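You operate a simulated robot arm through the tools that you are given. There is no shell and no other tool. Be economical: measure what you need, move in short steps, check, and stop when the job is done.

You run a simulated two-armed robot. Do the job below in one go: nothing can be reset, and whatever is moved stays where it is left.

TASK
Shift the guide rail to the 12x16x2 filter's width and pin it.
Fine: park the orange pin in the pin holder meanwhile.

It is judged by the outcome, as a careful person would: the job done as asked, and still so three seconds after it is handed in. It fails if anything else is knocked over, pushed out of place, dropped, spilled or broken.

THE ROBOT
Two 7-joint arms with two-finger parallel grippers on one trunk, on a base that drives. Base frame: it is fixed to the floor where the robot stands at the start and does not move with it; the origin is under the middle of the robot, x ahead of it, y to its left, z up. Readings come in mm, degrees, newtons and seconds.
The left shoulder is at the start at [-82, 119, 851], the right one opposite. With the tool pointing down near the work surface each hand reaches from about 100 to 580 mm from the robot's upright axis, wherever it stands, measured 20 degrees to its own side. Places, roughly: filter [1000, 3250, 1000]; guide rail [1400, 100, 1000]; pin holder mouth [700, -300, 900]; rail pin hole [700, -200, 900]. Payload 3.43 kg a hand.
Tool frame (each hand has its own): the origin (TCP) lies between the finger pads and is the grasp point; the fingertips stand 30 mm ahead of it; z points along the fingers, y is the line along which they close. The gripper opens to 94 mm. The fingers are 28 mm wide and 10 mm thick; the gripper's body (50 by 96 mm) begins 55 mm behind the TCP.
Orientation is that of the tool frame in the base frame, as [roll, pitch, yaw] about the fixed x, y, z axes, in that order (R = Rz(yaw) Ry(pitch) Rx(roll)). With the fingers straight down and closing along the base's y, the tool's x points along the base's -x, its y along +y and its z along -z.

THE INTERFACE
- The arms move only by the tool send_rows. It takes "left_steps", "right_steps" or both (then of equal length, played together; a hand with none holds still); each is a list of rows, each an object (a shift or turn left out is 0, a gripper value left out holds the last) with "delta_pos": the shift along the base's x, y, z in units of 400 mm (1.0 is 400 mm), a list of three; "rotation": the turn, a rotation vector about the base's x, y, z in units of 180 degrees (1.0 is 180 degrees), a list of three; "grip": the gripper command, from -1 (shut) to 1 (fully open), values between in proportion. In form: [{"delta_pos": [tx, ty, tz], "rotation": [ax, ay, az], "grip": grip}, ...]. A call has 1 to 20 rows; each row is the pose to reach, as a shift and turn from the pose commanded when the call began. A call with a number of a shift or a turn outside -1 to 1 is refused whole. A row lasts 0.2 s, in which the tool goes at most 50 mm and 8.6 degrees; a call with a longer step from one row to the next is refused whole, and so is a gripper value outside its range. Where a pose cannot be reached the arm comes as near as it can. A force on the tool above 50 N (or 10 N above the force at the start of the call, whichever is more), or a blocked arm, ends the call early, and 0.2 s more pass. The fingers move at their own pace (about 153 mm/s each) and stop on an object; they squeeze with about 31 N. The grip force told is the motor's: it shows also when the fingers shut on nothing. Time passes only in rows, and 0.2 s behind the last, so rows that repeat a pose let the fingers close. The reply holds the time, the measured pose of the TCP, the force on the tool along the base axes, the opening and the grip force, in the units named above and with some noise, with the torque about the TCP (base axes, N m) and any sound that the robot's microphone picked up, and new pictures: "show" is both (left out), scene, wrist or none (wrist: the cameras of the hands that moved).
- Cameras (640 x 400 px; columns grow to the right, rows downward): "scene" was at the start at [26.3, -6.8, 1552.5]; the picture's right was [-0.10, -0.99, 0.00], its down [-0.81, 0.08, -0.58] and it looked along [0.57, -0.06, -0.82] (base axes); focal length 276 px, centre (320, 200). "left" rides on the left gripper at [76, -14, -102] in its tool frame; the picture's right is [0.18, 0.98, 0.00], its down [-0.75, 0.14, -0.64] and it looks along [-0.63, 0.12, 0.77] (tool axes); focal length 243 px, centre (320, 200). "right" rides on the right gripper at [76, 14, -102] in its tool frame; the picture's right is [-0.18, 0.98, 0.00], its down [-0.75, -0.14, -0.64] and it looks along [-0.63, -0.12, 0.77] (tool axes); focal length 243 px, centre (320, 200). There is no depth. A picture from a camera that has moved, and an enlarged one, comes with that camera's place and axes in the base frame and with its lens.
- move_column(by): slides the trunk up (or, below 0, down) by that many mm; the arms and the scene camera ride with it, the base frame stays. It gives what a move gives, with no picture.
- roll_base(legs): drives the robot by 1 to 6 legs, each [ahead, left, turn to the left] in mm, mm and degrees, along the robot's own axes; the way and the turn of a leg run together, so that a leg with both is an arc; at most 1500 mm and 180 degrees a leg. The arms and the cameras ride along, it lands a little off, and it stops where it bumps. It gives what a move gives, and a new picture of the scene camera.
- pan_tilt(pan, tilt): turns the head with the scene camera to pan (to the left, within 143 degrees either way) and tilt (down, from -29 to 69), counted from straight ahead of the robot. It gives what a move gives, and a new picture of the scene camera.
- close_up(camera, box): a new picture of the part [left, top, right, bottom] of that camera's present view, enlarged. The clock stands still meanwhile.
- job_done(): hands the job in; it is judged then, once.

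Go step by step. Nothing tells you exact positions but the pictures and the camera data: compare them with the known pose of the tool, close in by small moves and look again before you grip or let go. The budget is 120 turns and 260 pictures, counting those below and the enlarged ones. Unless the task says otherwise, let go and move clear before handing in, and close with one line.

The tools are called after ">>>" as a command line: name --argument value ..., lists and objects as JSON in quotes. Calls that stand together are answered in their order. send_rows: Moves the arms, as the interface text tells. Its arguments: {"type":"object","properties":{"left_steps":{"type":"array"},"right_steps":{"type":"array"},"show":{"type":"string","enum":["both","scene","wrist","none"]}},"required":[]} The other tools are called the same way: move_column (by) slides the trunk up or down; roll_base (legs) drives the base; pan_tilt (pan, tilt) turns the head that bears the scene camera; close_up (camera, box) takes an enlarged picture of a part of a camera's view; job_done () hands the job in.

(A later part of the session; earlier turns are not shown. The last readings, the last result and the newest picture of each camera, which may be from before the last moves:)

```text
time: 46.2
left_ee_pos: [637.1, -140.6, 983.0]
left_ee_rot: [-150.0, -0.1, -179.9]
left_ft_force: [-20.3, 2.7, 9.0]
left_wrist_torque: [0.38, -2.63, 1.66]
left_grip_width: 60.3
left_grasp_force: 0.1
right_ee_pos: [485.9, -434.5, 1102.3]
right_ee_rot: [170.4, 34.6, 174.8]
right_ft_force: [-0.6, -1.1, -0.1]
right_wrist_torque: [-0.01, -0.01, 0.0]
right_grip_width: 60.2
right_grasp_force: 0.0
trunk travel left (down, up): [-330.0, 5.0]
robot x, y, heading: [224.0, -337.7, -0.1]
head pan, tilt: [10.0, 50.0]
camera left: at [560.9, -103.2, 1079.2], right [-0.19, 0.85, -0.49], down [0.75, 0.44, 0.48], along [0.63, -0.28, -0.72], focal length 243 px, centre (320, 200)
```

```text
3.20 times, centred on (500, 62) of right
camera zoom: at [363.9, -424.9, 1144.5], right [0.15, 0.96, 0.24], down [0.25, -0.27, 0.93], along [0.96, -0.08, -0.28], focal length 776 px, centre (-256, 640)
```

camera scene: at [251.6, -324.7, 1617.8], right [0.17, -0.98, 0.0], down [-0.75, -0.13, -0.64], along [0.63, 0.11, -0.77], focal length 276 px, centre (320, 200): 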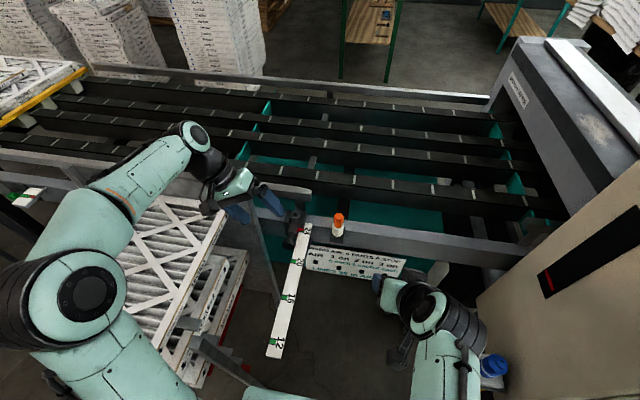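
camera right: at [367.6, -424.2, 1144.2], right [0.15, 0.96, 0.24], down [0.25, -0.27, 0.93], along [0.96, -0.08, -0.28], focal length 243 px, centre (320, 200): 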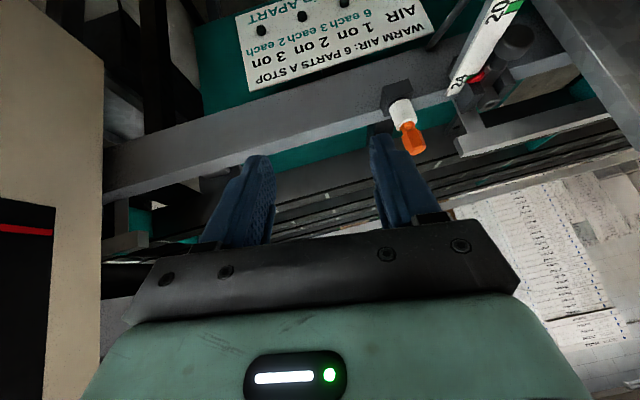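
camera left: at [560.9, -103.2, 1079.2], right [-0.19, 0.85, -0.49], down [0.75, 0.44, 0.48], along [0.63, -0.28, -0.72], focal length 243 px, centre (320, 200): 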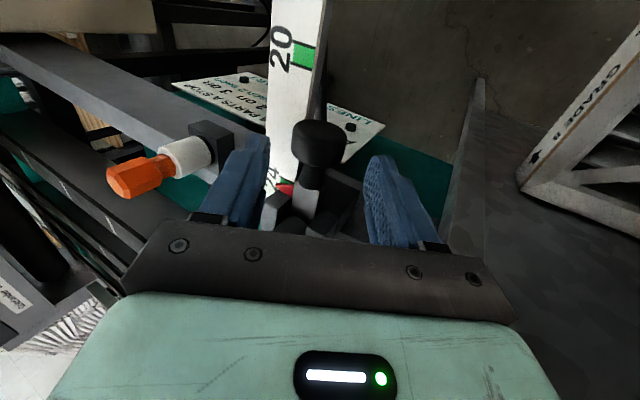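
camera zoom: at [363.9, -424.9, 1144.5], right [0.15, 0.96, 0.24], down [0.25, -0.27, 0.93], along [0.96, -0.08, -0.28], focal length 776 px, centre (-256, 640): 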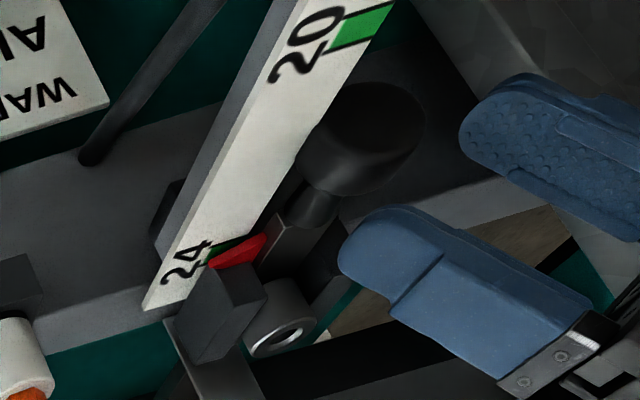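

The hand feels −20 N in x: its wrist is touching the rack post behind. I back off and pitch the tool forward about its closing axis so the wrist leans toward me.

>>> send_rows --left_steps '[{"delta_pos": [-0.04, 0, 0.02], "grip": 0.28}, {"delta_pos": [-0.08, 0.003, 0.06], "rotation": [0, -0.03, 0.0173], "grip": 0.28}, {"delta_pos": [-0.08, 0.006, 0.06], "rotation": [0, -0.07, 0.0404], "grip": 0.28}, {"delta_pos": [-0.078, 0.006, 0.05], "rotation": [0, -0.11, 0.0635], "grip": 0.28}, {"delta_pos": [-0.078, 0.0065, 0.03], "rotation": [0, -0.1443, 0.0833], "grip": 0.28}, {"delta_pos": [-0.078, 0.0065, 0.02], "rotation": [0, -0.1443, 0.0833], "grip": 0.28}]' --show "wrist"

>>> close_up --camera "right" --box '[400, 0, 600, 125]'

>>> close_up --camera "scene" --box '[180, 140, 380, 260]'

```text
time: 47.6
left_ee_pos: [608.9, -140.7, 989.7]
left_ee_rot: [-146.3, 25.3, -164.0]
left_ft_force: [-0.6, 0.1, 1.1]
left_wrist_torque: [-0.01, 0.0, 0.03]
left_grip_width: 60.6
left_grasp_force: 0.0
right_ee_pos: [489.3, -433.2, 1102.2]
right_ee_rot: [170.3, 34.4, 174.7]
right_ft_force: [-0.1, -0.3, 0.4]
right_wrist_torque: [0.03, 0.03, 0.0]
right_grip_width: 60.1
right_grasp_force: 0.0
trunk travel left (down, up): [-330.0, 5.0]
robot x, y, heading: [219.7, -340.0, 0.0]
head pan, tilt: [10.0, 50.0]
camera left: at [491.8, -127.8, 1041.2], right [-0.16, 0.8, -0.57], down [0.33, 0.59, 0.74], along [0.93, -0.07, -0.36], focal length 243 px, centre (320, 200)
```

left: 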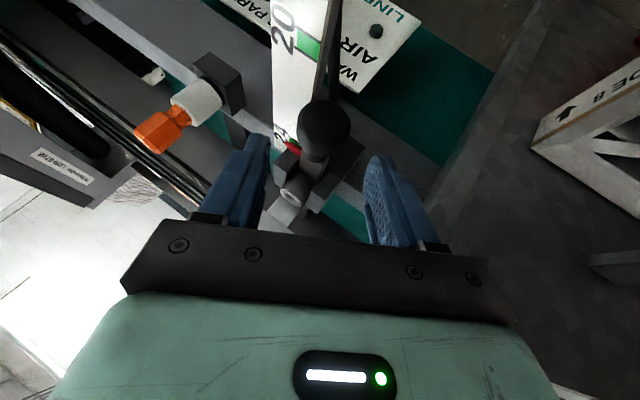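

```text
3.20 times, centred on (500, 62) of right
camera zoom: at [367.5, -425.0, 1144.2], right [0.15, 0.96, 0.24], down [0.25, -0.27, 0.93], along [0.96, -0.08, -0.28], focal length 776 px, centre (-256, 640)
```

zoom: 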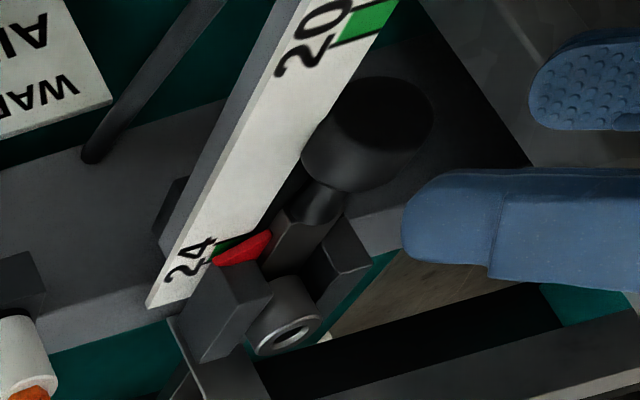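

```text
3.20 times, centred on (280, 200) of scene
camera zoom: at [252.0, -324.6, 1617.9], right [0.17, -0.98, 0.0], down [-0.75, -0.13, -0.64], along [0.63, 0.11, -0.77], focal length 882 px, centre (448, 200)
```

zoom: 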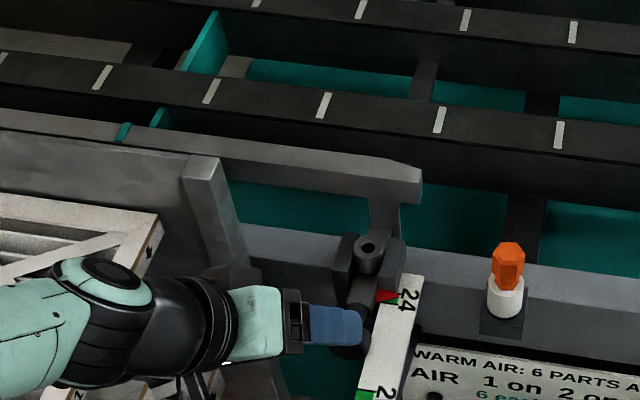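

Free of contact. Knob is centred ahead along the tool axis; I advance onto it.

>>> send_rows --left_steps '[{"delta_pos": [0.024, -0.021, -0.042], "grip": 0.28}, {"delta_pos": [0.05, -0.043, -0.084], "grip": 0.28}, {"delta_pos": [0.05, -0.043, -0.084], "grip": 0.28}]' --show "wrist"

>>> close_up --camera "right" --box '[400, 0, 600, 125]'

```text
time: 48.4
left_ee_pos: [628.6, -156.3, 958.0]
left_ee_rot: [-146.3, 25.5, -163.9]
left_ft_force: [-0.2, 0.0, 0.0]
left_wrist_torque: [0.0, -0.01, -0.03]
left_grip_width: 60.4
left_grasp_force: 0.1
right_ee_pos: [488.1, -433.0, 1101.5]
right_ee_rot: [170.3, 34.5, 174.6]
right_ft_force: [-0.9, 0.0, -0.6]
right_wrist_torque: [-0.03, 0.03, -0.01]
right_grip_width: 60.0
right_grasp_force: 0.0
trunk travel left (down, up): [-330.0, 5.0]
robot x, y, heading: [221.0, -335.0, 0.0]
head pan, tilt: [10.0, 50.0]
camera left: at [511.2, -144.5, 1009.4], right [-0.16, 0.8, -0.57], down [0.33, 0.59, 0.74], along [0.93, -0.07, -0.36], focal length 243 px, centre (320, 200)
```

left: 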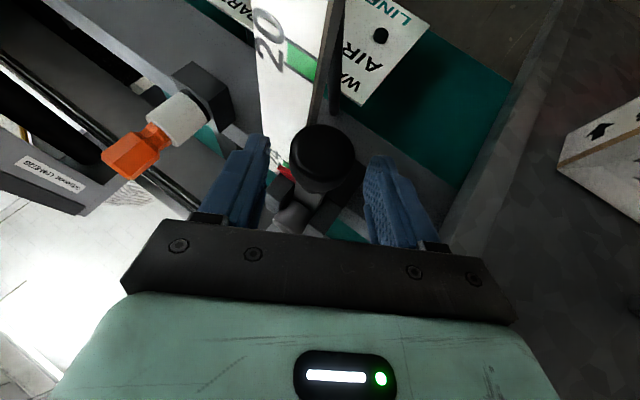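

```text
3.20 times, centred on (500, 62) of right
camera zoom: at [366.8, -425.0, 1144.1], right [0.15, 0.96, 0.24], down [0.25, -0.27, 0.93], along [0.96, -0.08, -0.28], focal length 776 px, centre (-256, 640)
```

zoom: 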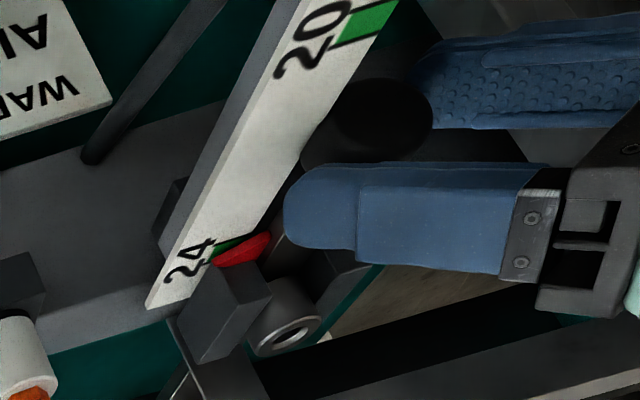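

>>> send_rows --left_steps '[{"delta_pos": [0.008, -0.008, -0.013], "grip": 0.28}, {"delta_pos": [0.008, -0.008, -0.013], "grip": -0.3}, {"delta_pos": [0.008, -0.008, -0.013], "grip": -1}, {"delta_pos": [0.008, -0.008, -0.013], "grip": -1}]' --show "wrist"

>>> close_up --camera "right" --box '[400, 0, 600, 125]'

```text
time: 49.4
left_ee_pos: [632.0, -160.3, 953.8]
left_ee_rot: [-146.3, 25.5, -163.8]
left_ft_force: [-0.4, -0.2, 0.9]
left_wrist_torque: [0.12, 0.06, -0.21]
left_grip_width: 37.2
left_grasp_force: 45.0
right_ee_pos: [489.0, -433.3, 1101.2]
right_ee_rot: [170.3, 34.5, 174.7]
right_ft_force: [-0.2, 0.6, 0.2]
right_wrist_torque: [0.0, 0.0, 0.03]
right_grip_width: 60.0
right_grasp_force: 0.0
trunk travel left (down, up): [-330.0, 5.0]
robot x, y, heading: [220.6, -339.3, 0.0]
head pan, tilt: [10.0, 50.0]
camera left: at [514.1, -147.5, 1004.2], right [-0.16, 0.8, -0.57], down [0.33, 0.59, 0.74], along [0.93, -0.07, -0.36], focal length 243 px, centre (320, 200)
```

left: 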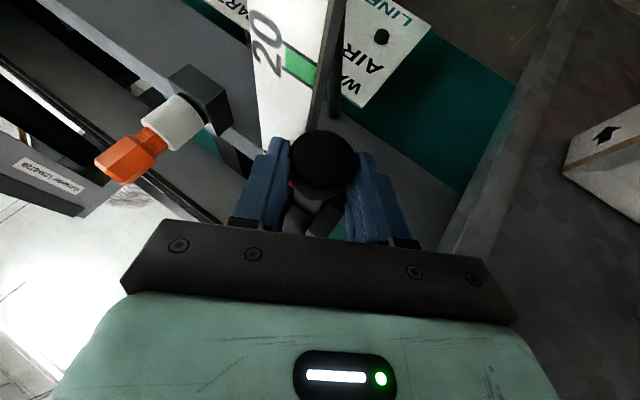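

```text
3.20 times, centred on (500, 62) of right
camera zoom: at [367.1, -425.1, 1144.1], right [0.15, 0.96, 0.24], down [0.25, -0.27, 0.93], along [0.96, -0.08, -0.28], focal length 776 px, centre (-256, 640)
```

zoom: 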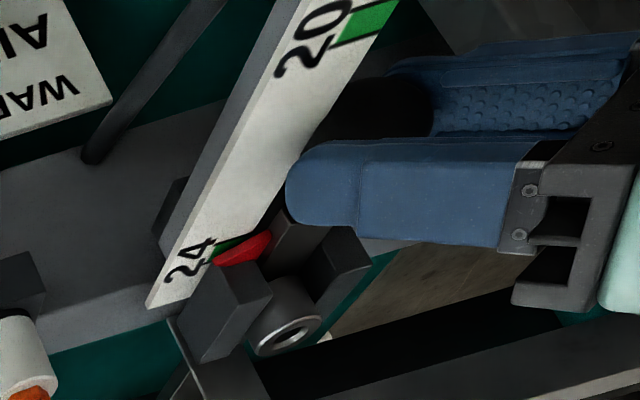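

Knob gripped at 37 mm. A gentle 40 mm test pull toward me.

>>> send_rows --left_steps '[{"delta_pos": [-0.02, 0, 0], "grip": -1}, {"delta_pos": [-0.04, 0, 0], "grip": -1}, {"delta_pos": [-0.06, 0, 0], "grip": -1}, {"delta_pos": [-0.08, 0, 0], "grip": -1}, {"delta_pos": [-0.1, 0, 0], "grip": -1}]' --show "scene"

>>> close_up --camera "right" --box '[360, 0, 600, 150]'

```text
time: 50.6
left_ee_pos: [592.8, -159.8, 952.2]
left_ee_rot: [-146.4, 25.7, -163.9]
left_ft_force: [1.1, 6.0, 23.0]
left_wrist_torque: [0.16, -0.9, 0.52]
left_grip_width: 37.3
left_grasp_force: 44.7
right_ee_pos: [488.7, -433.5, 1101.2]
right_ee_rot: [170.3, 34.5, 174.7]
right_ft_force: [-0.1, 1.1, -0.6]
right_wrist_torque: [0.02, 0.02, -0.02]
right_grip_width: 60.1
right_grasp_force: 0.1
trunk travel left (down, up): [-330.0, 5.0]
robot x, y, heading: [223.5, -341.4, 0.0]
head pan, tilt: [10.0, 50.0]
camera scene: at [250.0, -324.3, 1617.9], right [0.17, -0.98, 0.0], down [-0.75, -0.13, -0.64], along [0.63, 0.11, -0.77], focal length 276 px, centre (320, 200)
```

scene: 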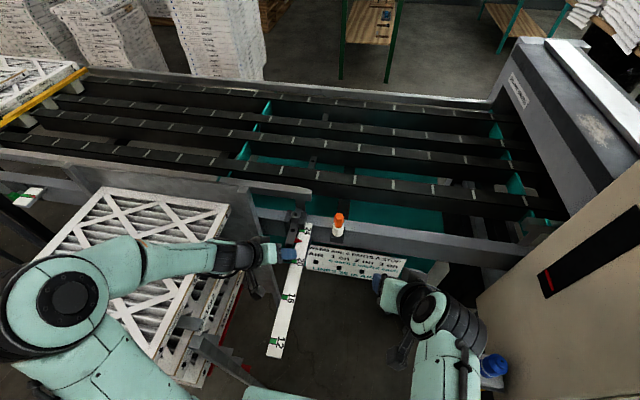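

```text
2.67 times, centred on (480, 75) of right
camera zoom: at [366.2, -424.8, 1144.4], right [0.15, 0.96, 0.24], down [0.25, -0.27, 0.93], along [0.96, -0.08, -0.28], focal length 647 px, centre (-107, 533)
```

zoom: 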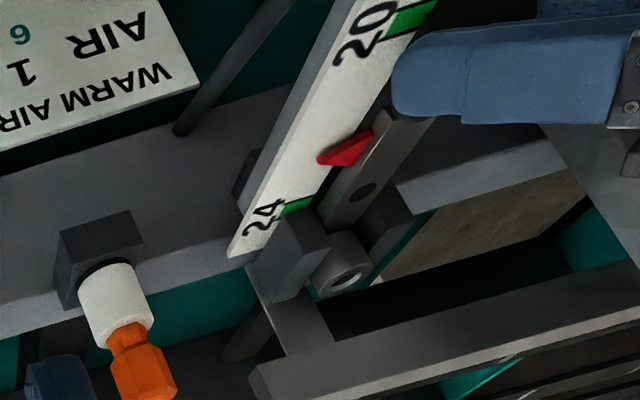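

The bar slides freely and its hole shows. I keep pulling, easing slightly upward to relieve the vertical load.

>>> send_rows --left_steps '[{"delta_pos": [-0.03, 0.002, 0.004], "grip": -1}, {"delta_pos": [-0.08, 0.002, 0.005], "grip": -1}, {"delta_pos": [-0.13, 0.002, 0.005], "grip": -1}, {"delta_pos": [-0.18, 0.002, 0.005], "grip": -1}, {"delta_pos": [-0.23, 0.002, 0.005], "grip": -1}, {"delta_pos": [-0.28, 0.002, 0.005], "grip": -1}, {"delta_pos": [-0.33, 0.002, 0.005], "grip": -1}, {"delta_pos": [-0.38, 0.002, 0.005], "grip": -1}]' --show "scene"

```text
time: 52.2
left_ee_pos: [504.7, -147.3, 970.1]
left_ee_rot: [-144.6, 25.1, -164.7]
left_ft_force: [-1.1, -17.5, 6.3]
left_wrist_torque: [-0.56, -0.62, 0.54]
left_grip_width: 34.0
left_grasp_force: 44.7
left hand out of reach, approached as far as the arm can: row 5, 6, 7, 8
right_ee_pos: [488.3, -434.4, 1101.9]
right_ee_rot: [170.3, 34.4, 174.6]
right_ft_force: [-0.9, 0.3, 0.0]
right_wrist_torque: [-0.03, 0.0, -0.03]
right_grip_width: 60.4
right_grasp_force: 0.1
trunk travel left (down, up): [-330.0, 5.0]
robot x, y, heading: [220.7, -341.9, 0.1]
head pan, tilt: [10.0, 50.0]
stopped in row 8 (left hand): the force on the tool passed its limit at 57 N (the readings are from after the stop); the commanded pose is now the measured one
camera scene: at [251.2, -324.6, 1618.0], right [0.17, -0.98, 0.0], down [-0.75, -0.13, -0.64], along [0.63, 0.11, -0.77], focal length 276 px, centre (320, 200)
```

scene: 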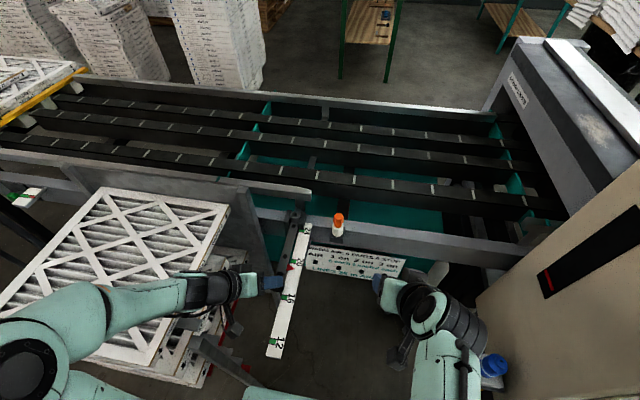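

The left arm reached a joint limit with the leaned-back wrist and the grip slid up. Here the post no longer interferes, so I'll let go, un-pitch the hand, and regrip.

>>> send_rows --left_steps '[{"grip": 0.0}, {"grip": 0.28}, {"delta_pos": [-0.02, 0.025, 0.045], "grip": 0.28}, {"delta_pos": [-0.04, 0.05, 0.09], "grip": 0.28}, {"delta_pos": [-0.04, 0.06, 0.11], "rotation": [0, 0.04, -0.023], "grip": 0.28}, {"delta_pos": [-0.04, 0.06, 0.13], "rotation": [0, 0.08, -0.046], "grip": 0.28}, {"delta_pos": [-0.04, 0.06, 0.13], "rotation": [0, 0.115, -0.066], "grip": 0.28}, {"delta_pos": [-0.04, 0.06, 0.13], "rotation": [0, 0.1443, -0.0833], "grip": 0.28}, {"delta_pos": [-0.04, 0.06, 0.13], "rotation": [0, 0.1443, -0.0833], "grip": 0.28}]'

>>> close_up --camera "left" --box '[220, 30, 460, 180]'

>>> close_up --camera "scene" --box '[220, 200, 360, 300]'

```text
time: 54.2
left_ee_pos: [491.1, -120.5, 1020.4]
left_ee_rot: [-148.7, -0.7, 179.6]
left_ft_force: [0.5, 0.4, 0.4]
left_wrist_torque: [-0.02, 0.05, 0.02]
left_grip_width: 60.1
left_grasp_force: 0.1
right_ee_pos: [489.1, -434.4, 1101.6]
right_ee_rot: [170.3, 34.4, 174.6]
right_ft_force: [0.1, -0.7, 0.6]
right_wrist_torque: [0.03, -0.03, 0.03]
right_grip_width: 60.2
right_grasp_force: 0.1
trunk travel left (down, up): [-330.0, 5.0]
robot x, y, heading: [220.1, -337.1, 0.3]
head pan, tilt: [10.0, 50.0]
camera scene: at [251.2, -325.3, 1617.8], right [0.17, -0.98, 0.0], down [-0.75, -0.13, -0.64], along [0.63, 0.11, -0.77], focal length 276 px, centre (320, 200)
camera left: at [415.1, -79.8, 1115.5], right [-0.18, 0.84, -0.51], down [0.76, 0.45, 0.47], along [0.62, -0.3, -0.72], focal length 243 px, centre (320, 200)
```

scene: 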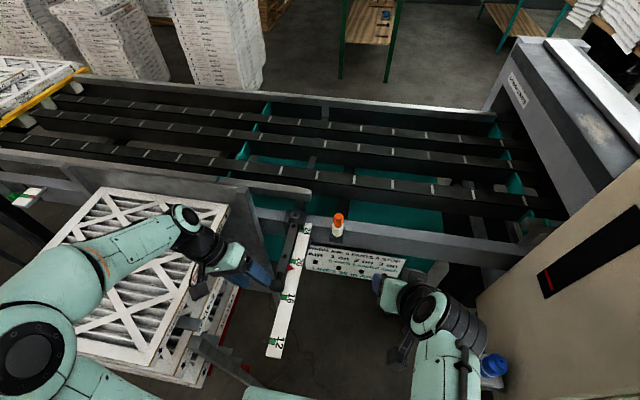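
left: 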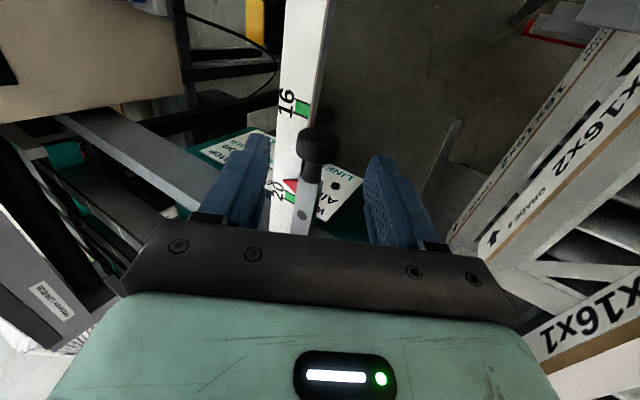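

```text
2.67 times, centred on (340, 105) of left
camera zoom: at [415.1, -79.8, 1115.5], right [-0.18, 0.84, -0.51], down [0.76, 0.45, 0.47], along [0.62, -0.3, -0.72], focal length 647 px, centre (267, 453)
```

zoom: 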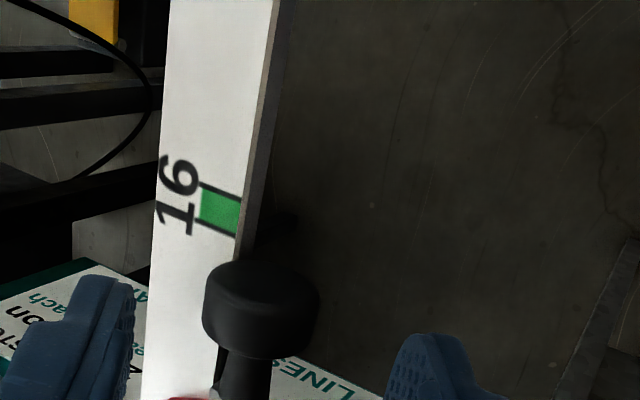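

```text
4.00 times, centred on (290, 250) of scene
camera zoom: at [251.2, -325.3, 1617.8], right [0.17, -0.98, 0.0], down [-0.75, -0.13, -0.64], along [0.63, 0.11, -0.77], focal length 1102 px, centre (440, 0)
```

zoom: 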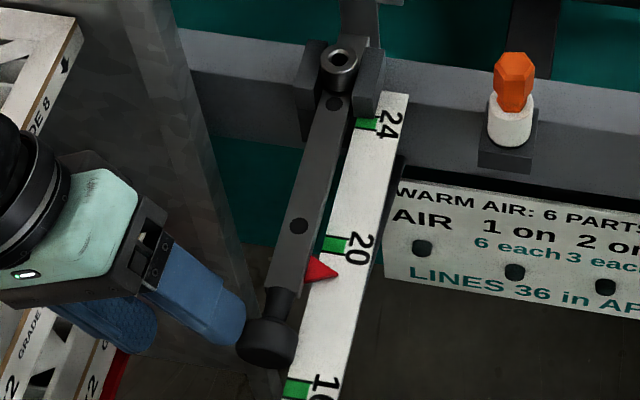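

The pointer has passed 20 toward 16, and the bar's locking holes are visible. I check what moved with it on the conveyor.

>>> close_up --camera "scene" --box '[60, 50, 540, 240]'

>>> pan_tilt --pan 5 --tilt 30

```text
1.33 times, centred on (300, 145) of scene
camera zoom: at [251.2, -325.3, 1617.8], right [0.17, -0.98, 0.0], down [-0.75, -0.13, -0.64], along [0.63, 0.11, -0.77], focal length 367 px, centre (347, 273)
```

zoom: 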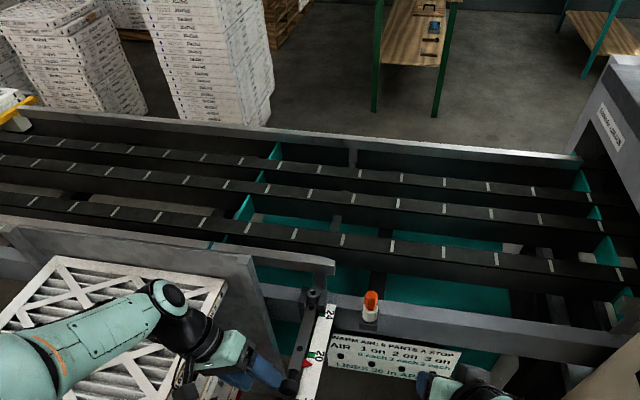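

```text
time: 55.1
left_ee_pos: [490.6, -119.9, 1019.8]
left_ee_rot: [-148.5, -0.5, 179.4]
left_ft_force: [0.0, -0.9, -0.1]
left_wrist_torque: [-0.02, 0.01, 0.0]
left_grip_width: 60.2
left_grasp_force: 0.3
right_ee_pos: [490.3, -433.3, 1102.1]
right_ee_rot: [170.3, 34.4, 174.6]
right_ft_force: [-0.3, -0.5, -0.2]
right_wrist_torque: [-0.02, -0.01, 0.0]
right_grip_width: 60.1
right_grasp_force: 0.0
trunk travel left (down, up): [-330.0, 5.0]
robot x, y, heading: [223.1, -337.7, 0.0]
head pan, tilt: [5.0, 30.0]
camera scene: at [265.9, -330.6, 1647.3], right [0.09, -1.0, 0.0], down [-0.5, -0.04, -0.87], along [0.86, 0.08, -0.5], focal length 276 px, centre (320, 200)
```

scene: 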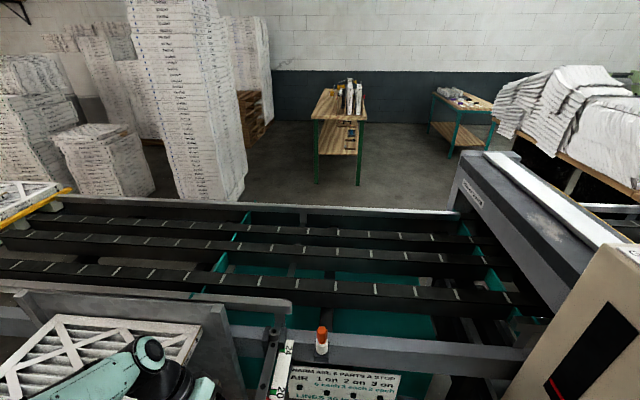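

The fourth belt is now covered: the far rail followed the bar, as intended. Knob is now at (513,-168,939); I regrip it.

>>> send_rows --left_steps '[{"delta_pos": [0.055, -0.022, -0.042], "grip": 0.28}, {"delta_pos": [0.055, -0.06, -0.105], "grip": 0.28}, {"delta_pos": [0.055, -0.097, -0.166], "grip": 0.28}, {"delta_pos": [0.055, -0.097, -0.166], "grip": 0.28}]' --show "wrist"

>>> close_up --camera "left" --box '[220, 60, 460, 210]'

```text
time: 56.1
left_ee_pos: [510.5, -160.2, 952.9]
left_ee_rot: [-148.4, -0.5, 179.5]
left_ft_force: [0.1, 1.1, -0.3]
left_wrist_torque: [-0.02, 0.02, 0.0]
left_grip_width: 60.1
left_grasp_force: 0.0
right_ee_pos: [487.5, -435.2, 1100.4]
right_ee_rot: [170.3, 34.4, 174.7]
right_ft_force: [1.1, 0.4, 0.8]
right_wrist_torque: [-0.04, 0.0, 0.0]
right_grip_width: 60.2
right_grasp_force: 0.0
trunk travel left (down, up): [-330.0, 5.0]
robot x, y, heading: [221.8, -340.1, 0.1]
head pan, tilt: [5.0, 30.0]
camera left: at [434.8, -119.8, 1048.3], right [-0.18, 0.84, -0.51], down [0.76, 0.45, 0.47], along [0.62, -0.3, -0.72], focal length 243 px, centre (320, 200)
```

left: 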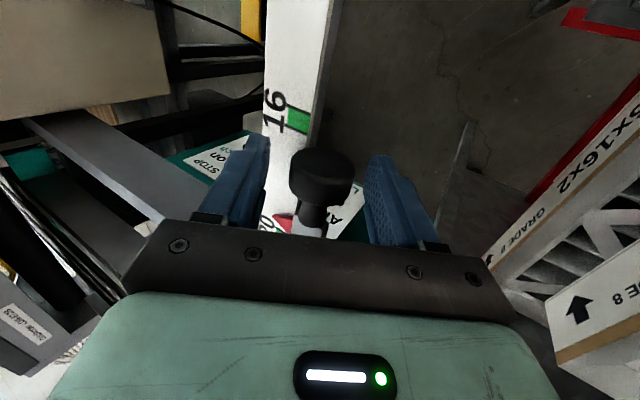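

```text
2.67 times, centred on (340, 135) of left
camera zoom: at [434.8, -119.8, 1048.3], right [-0.18, 0.84, -0.51], down [0.76, 0.45, 0.47], along [0.62, -0.3, -0.72], focal length 647 px, centre (267, 373)
```

zoom: 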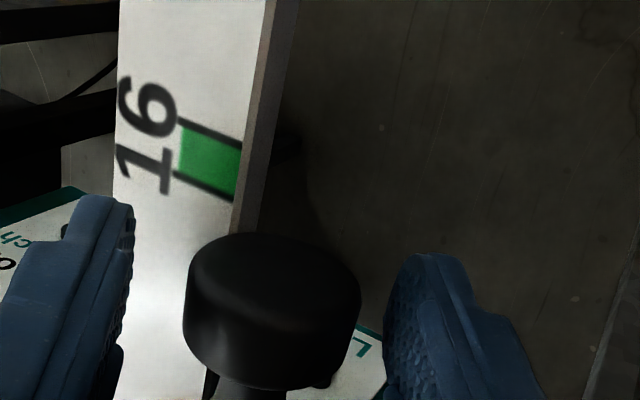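

>>> send_rows --left_steps '[{"grip": -0.2}, {"grip": -1}, {"grip": -1}, {"delta_pos": [-0.04, 0, 0], "grip": -1}, {"delta_pos": [-0.09, 0, 0.001], "grip": -1}, {"delta_pos": [-0.14, 0, 0.002], "grip": -1}, {"delta_pos": [-0.19, 0, 0.002], "grip": -1}, {"delta_pos": [-0.24, 0, 0.002], "grip": -1}, {"delta_pos": [-0.29, 0, 0.002], "grip": -1}]' --show "wrist"

>>> pan_tilt --pan 15 --tilt 62

```text
time: 58.1
left_ee_pos: [397.2, -155.3, 956.5]
left_ee_rot: [-148.5, -0.7, 179.3]
left_ft_force: [-1.7, -2.2, -34.3]
left_wrist_torque: [0.39, -0.06, 0.17]
left_grip_width: 37.0
left_grasp_force: 44.9
left hand out of reach, approached as far as the arm can: row 9
right_ee_pos: [490.2, -433.6, 1101.3]
right_ee_rot: [170.3, 34.5, 174.6]
right_ft_force: [-0.3, -1.6, 0.0]
right_wrist_torque: [0.03, -0.02, -0.01]
right_grip_width: 60.2
right_grasp_force: 0.2
trunk travel left (down, up): [-330.0, 5.0]
robot x, y, heading: [219.9, -341.1, -0.1]
head pan, tilt: [5.0, 30.0]
camera left: at [323.2, -115.1, 1053.1], right [-0.18, 0.84, -0.51], down [0.76, 0.45, 0.46], along [0.62, -0.31, -0.72], focal length 243 px, centre (320, 200)
```

left: 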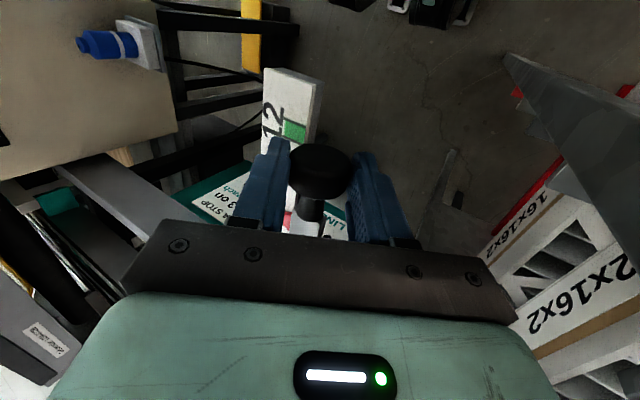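

```text
time: 59.0
left_ee_pos: [399.6, -157.1, 957.1]
left_ee_rot: [-148.5, -0.6, 179.4]
left_ft_force: [-2.5, -1.4, -33.1]
left_wrist_torque: [0.4, 0.97, -0.33]
left_grip_width: 37.1
left_grasp_force: 45.0
right_ee_pos: [489.9, -433.1, 1101.6]
right_ee_rot: [170.3, 34.3, 174.7]
right_ft_force: [-0.5, 0.1, -0.5]
right_wrist_torque: [0.02, 0.03, 0.02]
right_grip_width: 60.2
right_grasp_force: 0.0
trunk travel left (down, up): [-330.0, 5.0]
robot x, y, heading: [224.8, -339.6, 0.2]
head pan, tilt: [15.0, 62.0]
camera scene: at [238.7, -321.1, 1603.0], right [0.26, -0.97, 0.0], down [-0.85, -0.23, -0.47], along [0.45, 0.12, -0.88], focal length 276 px, centre (320, 200)
```

scene: 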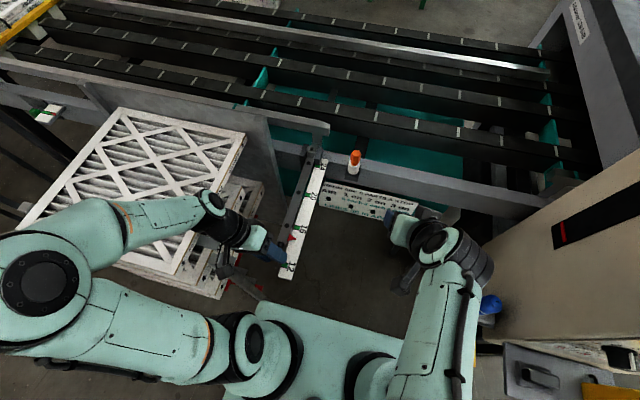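

Now the pointer is near 14; the left arm hit its inner limit again. I'll regrip with the hand pitched the other way (wrist ahead) to cover the last ~65 mm.

>>> send_rows --left_steps '[{"delta_pos": [0, 0, -0.005], "grip": -0.3}, {"grip": 0.28}, {"delta_pos": [0, 0.05, 0.09], "grip": 0.28}, {"delta_pos": [0, 0.09, 0.16], "grip": 0.28}, {"delta_pos": [0, 0.09, 0.17], "rotation": [0, 0.04, -0.024], "grip": 0.28}, {"delta_pos": [0.02, 0.09, 0.17], "rotation": [0, 0.08, -0.048], "grip": 0.28}, {"delta_pos": [0.04, 0.09, 0.17], "rotation": [0, 0.119, -0.072], "grip": 0.28}, {"delta_pos": [0.06, 0.09, 0.17], "rotation": [0, 0.119, -0.072], "grip": 0.28}]'

>>> close_up --camera "scene" --box '[220, 140, 400, 290]'

```text
time: 60.8
left_ee_pos: [424.5, -118.9, 1024.6]
left_ee_rot: [-145.8, -21.8, 165.8]
left_ft_force: [-0.3, 0.3, -0.6]
left_wrist_torque: [0.02, -0.01, 0.01]
left_grip_width: 60.1
left_grasp_force: 0.1
right_ee_pos: [490.3, -434.7, 1102.1]
right_ee_rot: [170.3, 34.3, 174.6]
right_ft_force: [0.4, -0.3, -0.4]
right_wrist_torque: [0.01, -0.01, -0.01]
right_grip_width: 60.3
right_grasp_force: 0.1
trunk travel left (down, up): [-330.0, 5.0]
robot x, y, heading: [222.0, -336.3, -0.2]
head pan, tilt: [15.0, 62.0]
camera scene: at [237.7, -321.9, 1603.0], right [0.26, -0.97, 0.0], down [-0.85, -0.23, -0.47], along [0.45, 0.12, -0.88], focal length 276 px, centre (320, 200)
camera left: at [399.4, -68.0, 1139.3], right [-0.17, 0.88, -0.44], down [0.96, 0.25, 0.14], along [0.23, -0.4, -0.88], focal length 243 px, centre (320, 200)
```

scene: 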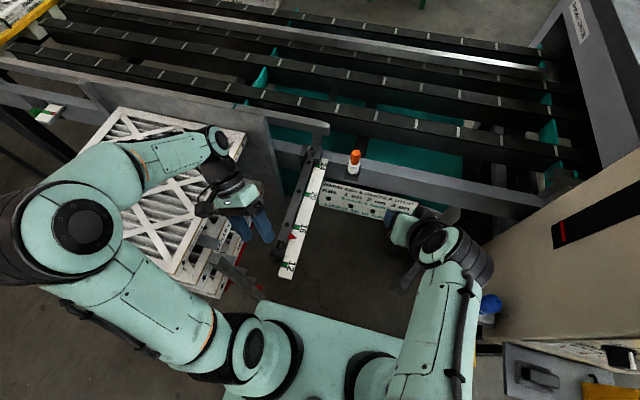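
left: 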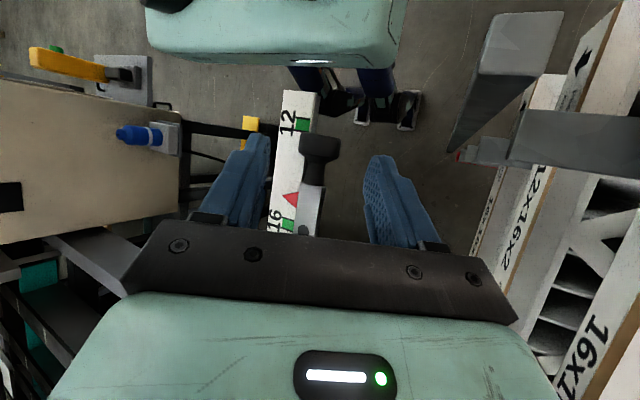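

```text
2.67 times, centred on (310, 215) of scene
camera zoom: at [237.7, -321.9, 1603.0], right [0.26, -0.97, 0.0], down [-0.85, -0.23, -0.47], along [0.45, 0.12, -0.88], focal length 735 px, centre (347, 160)
```

zoom: 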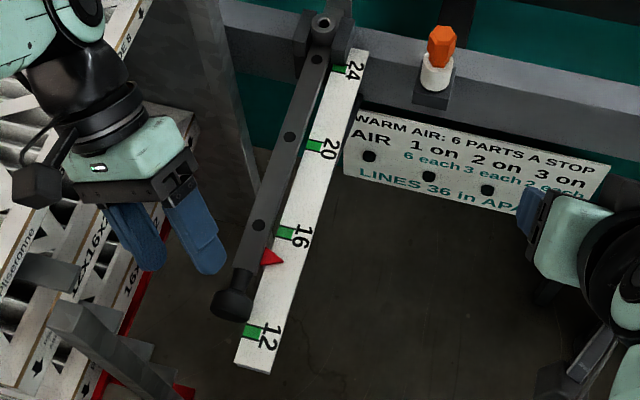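

>>> send_rows --left_steps '[{"delta_pos": [0.012, -0.052, -0.098], "grip": 0.28}, {"delta_pos": [-0.01, -0.077, -0.137], "grip": 0.28}, {"delta_pos": [-0.03, -0.1, -0.176], "grip": 0.28}, {"delta_pos": [-0.03, -0.1, -0.176], "grip": 0.28}]' --show "wrist"

```text
time: 61.8
left_ee_pos: [413.4, -161.4, 951.8]
left_ee_rot: [-145.8, -21.6, 165.8]
left_ft_force: [-0.4, -0.4, 0.1]
left_wrist_torque: [-0.01, 0.01, -0.02]
left_grip_width: 60.0
left_grasp_force: 0.0
right_ee_pos: [489.1, -433.3, 1101.5]
right_ee_rot: [170.3, 34.4, 174.7]
right_ft_force: [-0.1, -0.6, -0.1]
right_wrist_torque: [-0.01, 0.02, 0.0]
right_grip_width: 60.3
right_grasp_force: 0.2
trunk travel left (down, up): [-330.0, 5.0]
robot x, y, heading: [225.7, -339.1, 0.2]
head pan, tilt: [15.0, 62.0]
camera left: at [388.4, -108.8, 1066.4], right [-0.16, 0.88, -0.45], down [0.96, 0.25, 0.14], along [0.23, -0.4, -0.88], focal length 243 px, centre (320, 200)
```

left: 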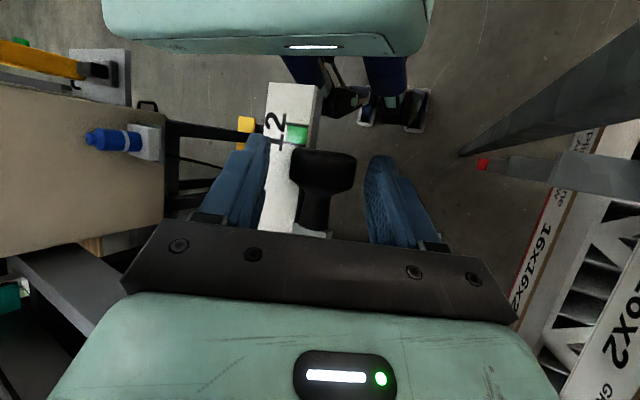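

>>> send_rows --left_steps '[{"grip": -0.2}, {"grip": -1}, {"grip": -1}, {"delta_pos": [-0.03, 0, 0], "grip": -1}, {"delta_pos": [-0.06, 0, 0], "grip": -1}, {"delta_pos": [-0.09, 0, 0], "grip": -1}, {"delta_pos": [-0.12, 0, 0], "grip": -1}, {"delta_pos": [-0.14, 0, 0], "grip": -1}]' --show "wrist"

>>> close_up --camera "scene" --box '[220, 140, 400, 290]'

```text
time: 63.6
left_ee_pos: [359.1, -158.2, 953.0]
left_ee_rot: [-145.8, -21.6, 165.9]
left_ft_force: [1.5, 4.3, -36.7]
left_wrist_torque: [0.41, -0.39, 0.11]
left_grip_width: 37.5
left_grasp_force: 44.7
right_ee_pos: [489.4, -432.7, 1102.2]
right_ee_rot: [170.4, 34.3, 174.7]
right_ft_force: [-0.8, -0.6, 0.1]
right_wrist_torque: [0.02, 0.01, -0.01]
right_grip_width: 60.4
right_grasp_force: 0.0
trunk travel left (down, up): [-330.0, 5.0]
robot x, y, heading: [223.5, -335.3, 0.0]
head pan, tilt: [15.0, 62.0]
camera left: at [333.1, -107.1, 1066.7], right [-0.16, 0.88, -0.45], down [0.96, 0.25, 0.14], along [0.24, -0.4, -0.88], focal length 243 px, centre (320, 200)
```

left: 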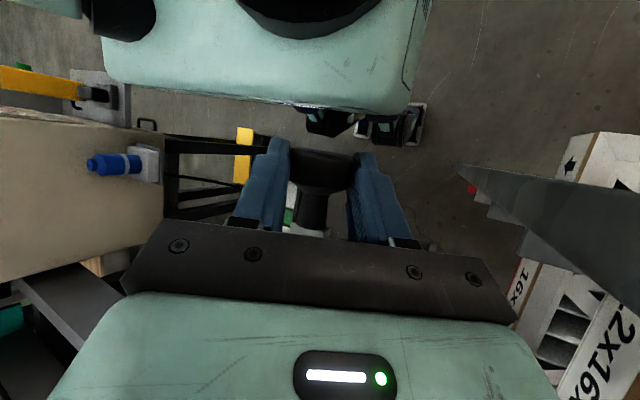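

```text
2.67 times, centred on (310, 215) of scene
camera zoom: at [238.9, -320.3, 1602.9], right [0.26, -0.97, 0.0], down [-0.85, -0.23, -0.47], along [0.45, 0.12, -0.88], focal length 735 px, centre (347, 160)
```

zoom: 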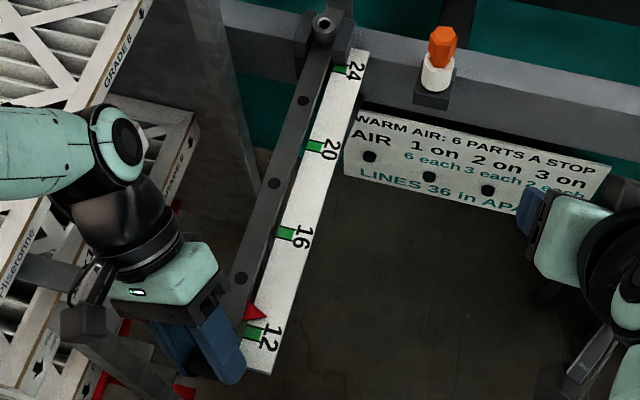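

About 15 mm remain to the 12 mark. I pull a little more while easing the hand down to relieve the vertical load.

>>> send_rows --left_steps '[{"delta_pos": [-0.01, 0, -0.006], "grip": -1}, {"delta_pos": [-0.02, 0, -0.009], "grip": -1}, {"delta_pos": [-0.032, 0, -0.009], "grip": -1}, {"delta_pos": [-0.032, 0, -0.009], "grip": -1}]' --show "none"

>>> close_up --camera "scene" --box '[265, 225, 325, 285]'

>>> close_up --camera "scene" --box '[290, 130, 350, 190]'

```text
time: 64.6
left_ee_pos: [342.0, -161.0, 950.4]
left_ee_rot: [-145.5, -21.8, 165.8]
left_ft_force: [-3.2, 17.2, 27.9]
left_wrist_torque: [0.15, 0.15, -0.12]
left_grip_width: 37.3
left_grasp_force: 45.0
right_ee_pos: [489.3, -433.4, 1101.4]
right_ee_rot: [170.4, 34.5, 174.6]
right_ft_force: [0.2, 0.7, -1.1]
right_wrist_torque: [0.0, -0.01, -0.03]
right_grip_width: 60.0
right_grasp_force: 0.1
trunk travel left (down, up): [-330.0, 5.0]
robot x, y, heading: [221.1, -339.2, 0.1]
head pan, tilt: [15.0, 62.0]
```

```text
6.67 times, centred on (295, 255) of scene
camera zoom: at [236.7, -320.1, 1603.0], right [0.26, -0.97, 0.0], down [-0.85, -0.23, -0.47], along [0.45, 0.12, -0.88], focal length 1837 px, centre (487, -167)
```

zoom: 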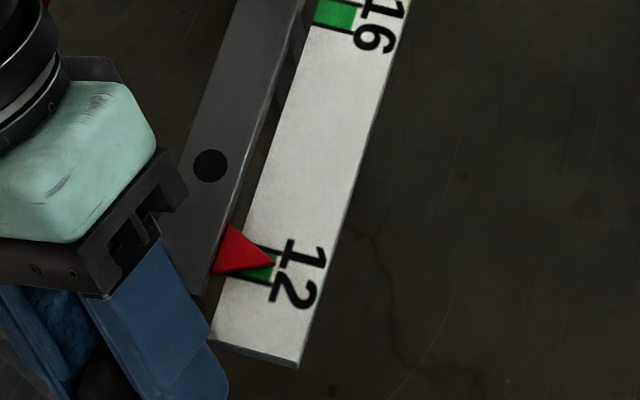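

```text
6.67 times, centred on (320, 160) of scene
camera zoom: at [236.7, -320.1, 1603.0], right [0.26, -0.97, 0.0], down [-0.85, -0.23, -0.47], along [0.45, 0.12, -0.88], focal length 1837 px, centre (320, 467)
```

zoom: 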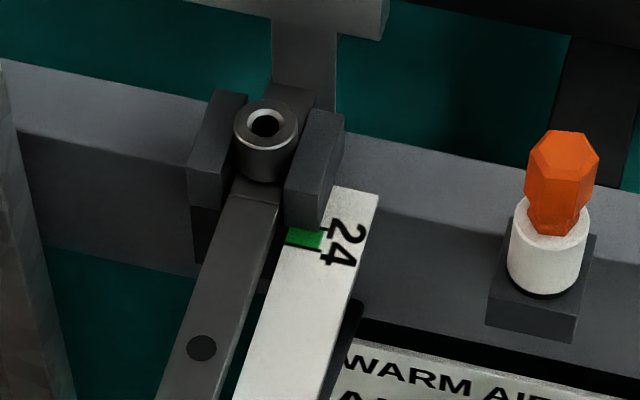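

The pointer is within ~2 mm of the 12 mark. Relieve the side loads and nudge the final bit.

>>> send_rows --left_steps '[{"delta_pos": [-0.002, 0.003, 0.004], "grip": -1}, {"delta_pos": [-0.004, 0.003, 0.004], "grip": -1}, {"delta_pos": [-0.004, 0.003, 0.004], "grip": -1}]' --show "none"

>>> close_up --camera "scene" --box '[275, 245, 305, 275]'

>>> close_up --camera "scene" --box '[305, 138, 325, 158]'

```text
time: 65.4
left_ee_pos: [341.2, -160.1, 950.4]
left_ee_rot: [-145.8, -21.8, 165.9]
left_ft_force: [-0.7, -12.5, -30.8]
left_wrist_torque: [0.19, -0.05, 0.02]
left_grip_width: 37.3
left_grasp_force: 44.6
right_ee_pos: [489.6, -435.2, 1100.9]
right_ee_rot: [170.3, 34.4, 174.6]
right_ft_force: [-0.3, 0.8, 0.1]
right_wrist_torque: [-0.02, -0.01, -0.01]
right_grip_width: 60.4
right_grasp_force: 0.0
trunk travel left (down, up): [-330.0, 5.0]
robot x, y, heading: [221.7, -337.4, 0.2]
head pan, tilt: [15.0, 62.0]
```

```text
13.33 times, centred on (290, 260) of scene
camera zoom: at [238.3, -323.1, 1602.8], right [0.26, -0.97, 0.0], down [-0.85, -0.23, -0.47], along [0.45, 0.12, -0.88], focal length 3674 px, centre (720, -600)
```

zoom: 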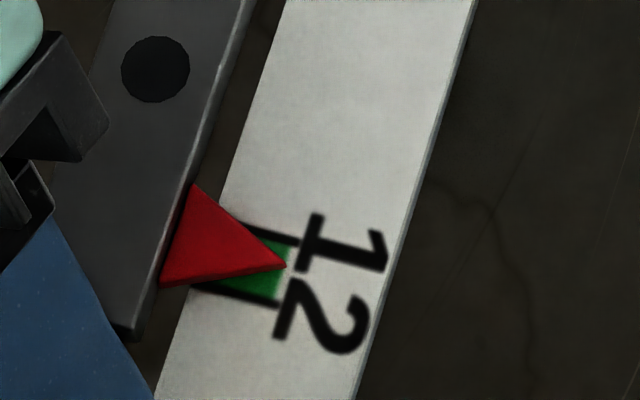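

```text
16.00 times, centred on (315, 148) of scene
camera zoom: at [238.3, -323.1, 1602.8], right [0.26, -0.97, 0.0], down [-0.85, -0.23, -0.47], along [0.45, 0.12, -0.88], focal length 4409 px, centre (400, 1032)
```

zoom: 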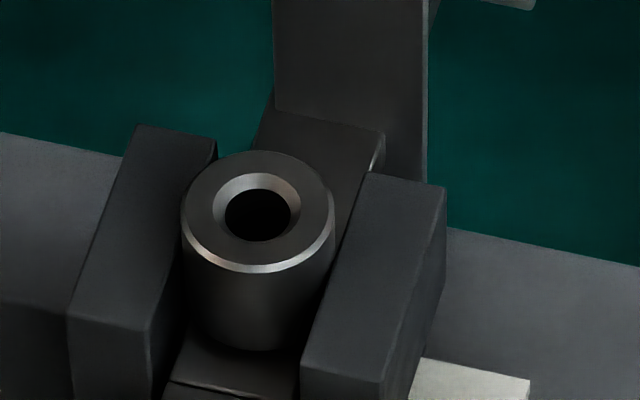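

Within about 1 mm. One tiny nudge more, then I release the knob and back the left hand off.

>>> send_rows --left_steps '[{"delta_pos": [-0.003, 0, -0.003], "grip": -1}, {"delta_pos": [-0.003, 0, -0.003], "grip": -1}, {"delta_pos": [-0.003, 0, -0.003], "grip": -0.5}, {"delta_pos": [-0.003, 0, -0.003], "grip": 0.28}, {"delta_pos": [-0.003, 0, -0.003], "grip": 0.28}]' --show "wrist"

>>> close_up --camera "scene" --box '[275, 245, 305, 275]'

```text
time: 66.6
left_ee_pos: [339.6, -159.7, 949.8]
left_ee_rot: [-145.9, -21.7, 165.9]
left_ft_force: [0.8, 0.0, -0.1]
left_wrist_torque: [-0.03, -0.01, -0.03]
left_grip_width: 60.3
left_grasp_force: 0.1
right_ee_pos: [489.6, -435.1, 1102.2]
right_ee_rot: [170.3, 34.5, 174.6]
right_ft_force: [0.5, -0.2, 0.6]
right_wrist_torque: [0.0, -0.02, -0.01]
right_grip_width: 60.3
right_grasp_force: 0.1
trunk travel left (down, up): [-330.0, 5.0]
robot x, y, heading: [219.8, -335.3, 0.1]
head pan, tilt: [15.0, 62.0]
camera left: at [316.5, -106.9, 1064.8], right [-0.17, 0.88, -0.45], down [0.96, 0.25, 0.14], along [0.24, -0.4, -0.88], focal length 243 px, centre (320, 200)
```

left: 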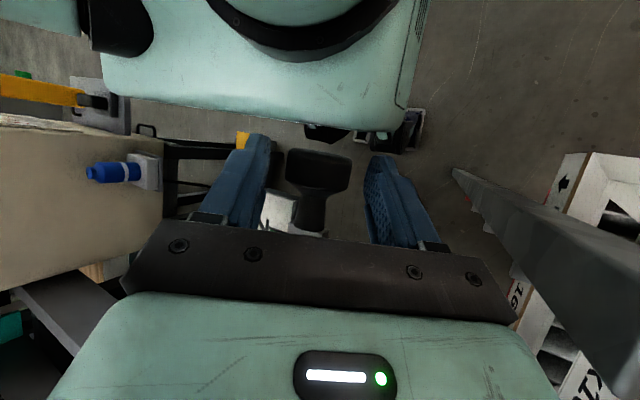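

```text
13.33 times, centred on (290, 260) of scene
camera zoom: at [237.9, -321.9, 1603.0], right [0.26, -0.97, 0.0], down [-0.85, -0.23, -0.47], along [0.45, 0.12, -0.88], focal length 3674 px, centre (720, -600)
```

zoom: 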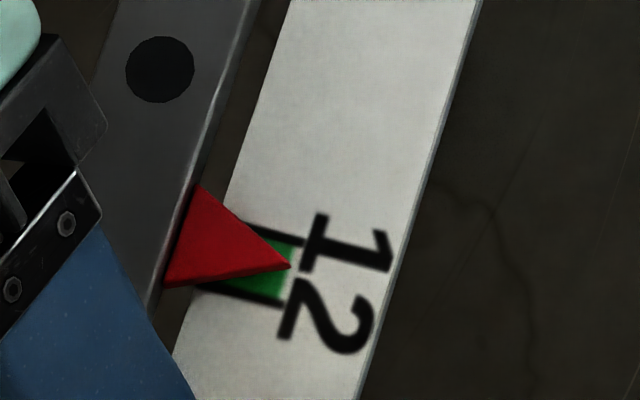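

The pointer sits in the 12 mark, with the same offset it had at 24 with the pin in. Left hand retreats; right hand goes back above the parked pin.

>>> send_rows --left_steps '[{"delta_pos": [0.04, 0.045, 0.075], "grip": 0.28}, {"delta_pos": [0.08, 0.09, 0.15], "grip": 0.28}, {"delta_pos": [0.08, 0.12, 0.25], "grip": 0.28}, {"delta_pos": [0.08, 0.15, 0.35], "grip": 0.28}, {"delta_pos": [0.08, 0.15, 0.4], "grip": 0.28}]' --right_steps '[{"delta_pos": [0, 0, 0], "rotation": [0, 0, 0]}, {"delta_pos": [0.03, 0.03, 0.01], "rotation": [-0.012, -0.007, 0]}, {"delta_pos": [0.08, 0.08, 0.02], "rotation": [-0.024, -0.014, 0]}, {"delta_pos": [0.13, 0.13, 0.02], "rotation": [-0.036, -0.02, 0]}, {"delta_pos": [0.2, 0.2, 0.02], "rotation": [-0.047, -0.0267, 0]}]'

```text
time: 67.7
left_ee_pos: [373.2, -99.6, 1087.9]
left_ee_rot: [-145.8, -21.7, 165.9]
left_ft_force: [-0.1, -0.1, -0.5]
left_wrist_torque: [-0.02, 0.0, 0.03]
left_grip_width: 60.3
left_grasp_force: 0.2
right_ee_pos: [484.3, -368.6, 1075.2]
right_ee_rot: [170.0, 30.8, -180.0]
right_ft_force: [-0.2, -0.3, 0.5]
right_wrist_torque: [0.0, 0.01, -0.01]
right_grip_width: 60.3
right_grasp_force: 0.1
trunk travel left (down, up): [-330.0, 5.0]
robot x, y, heading: [221.7, -337.3, -0.2]
head pan, tilt: [15.0, 62.0]
stopped in row 5 (right hand): the arm was blocked; the commanded pose is now the measured one
camera scene: at [237.8, -321.7, 1602.9], right [0.26, -0.97, 0.0], down [-0.85, -0.23, -0.47], along [0.45, 0.12, -0.88], focal length 276 px, centre (320, 200)
camera right: at [364.7, -371.0, 1124.6], right [0.07, 0.97, 0.24], down [0.34, -0.25, 0.91], along [0.94, 0.02, -0.34], focal length 243 px, centre (320, 200)
camera left: at [348.7, -47.3, 1202.4], right [-0.17, 0.88, -0.44], down [0.96, 0.25, 0.14], along [0.24, -0.4, -0.88], focal length 243 px, centre (320, 200)
```

scene: 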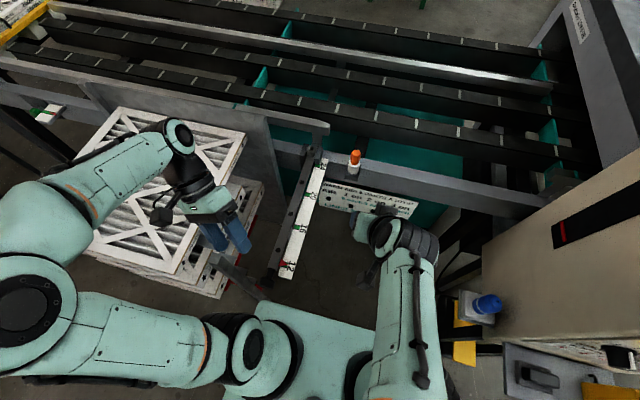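
right: 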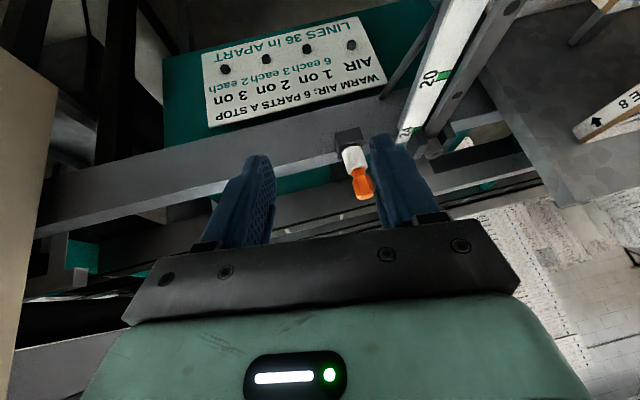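
left: 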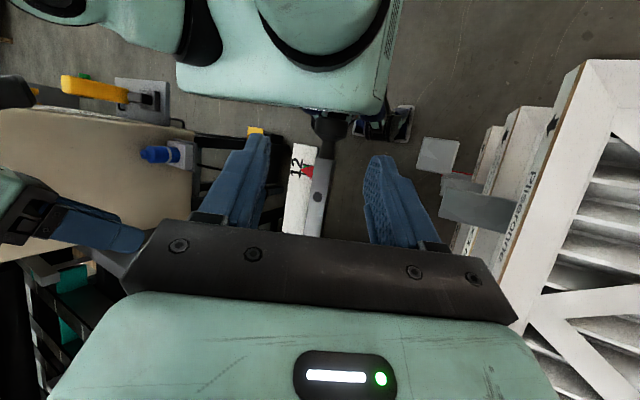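

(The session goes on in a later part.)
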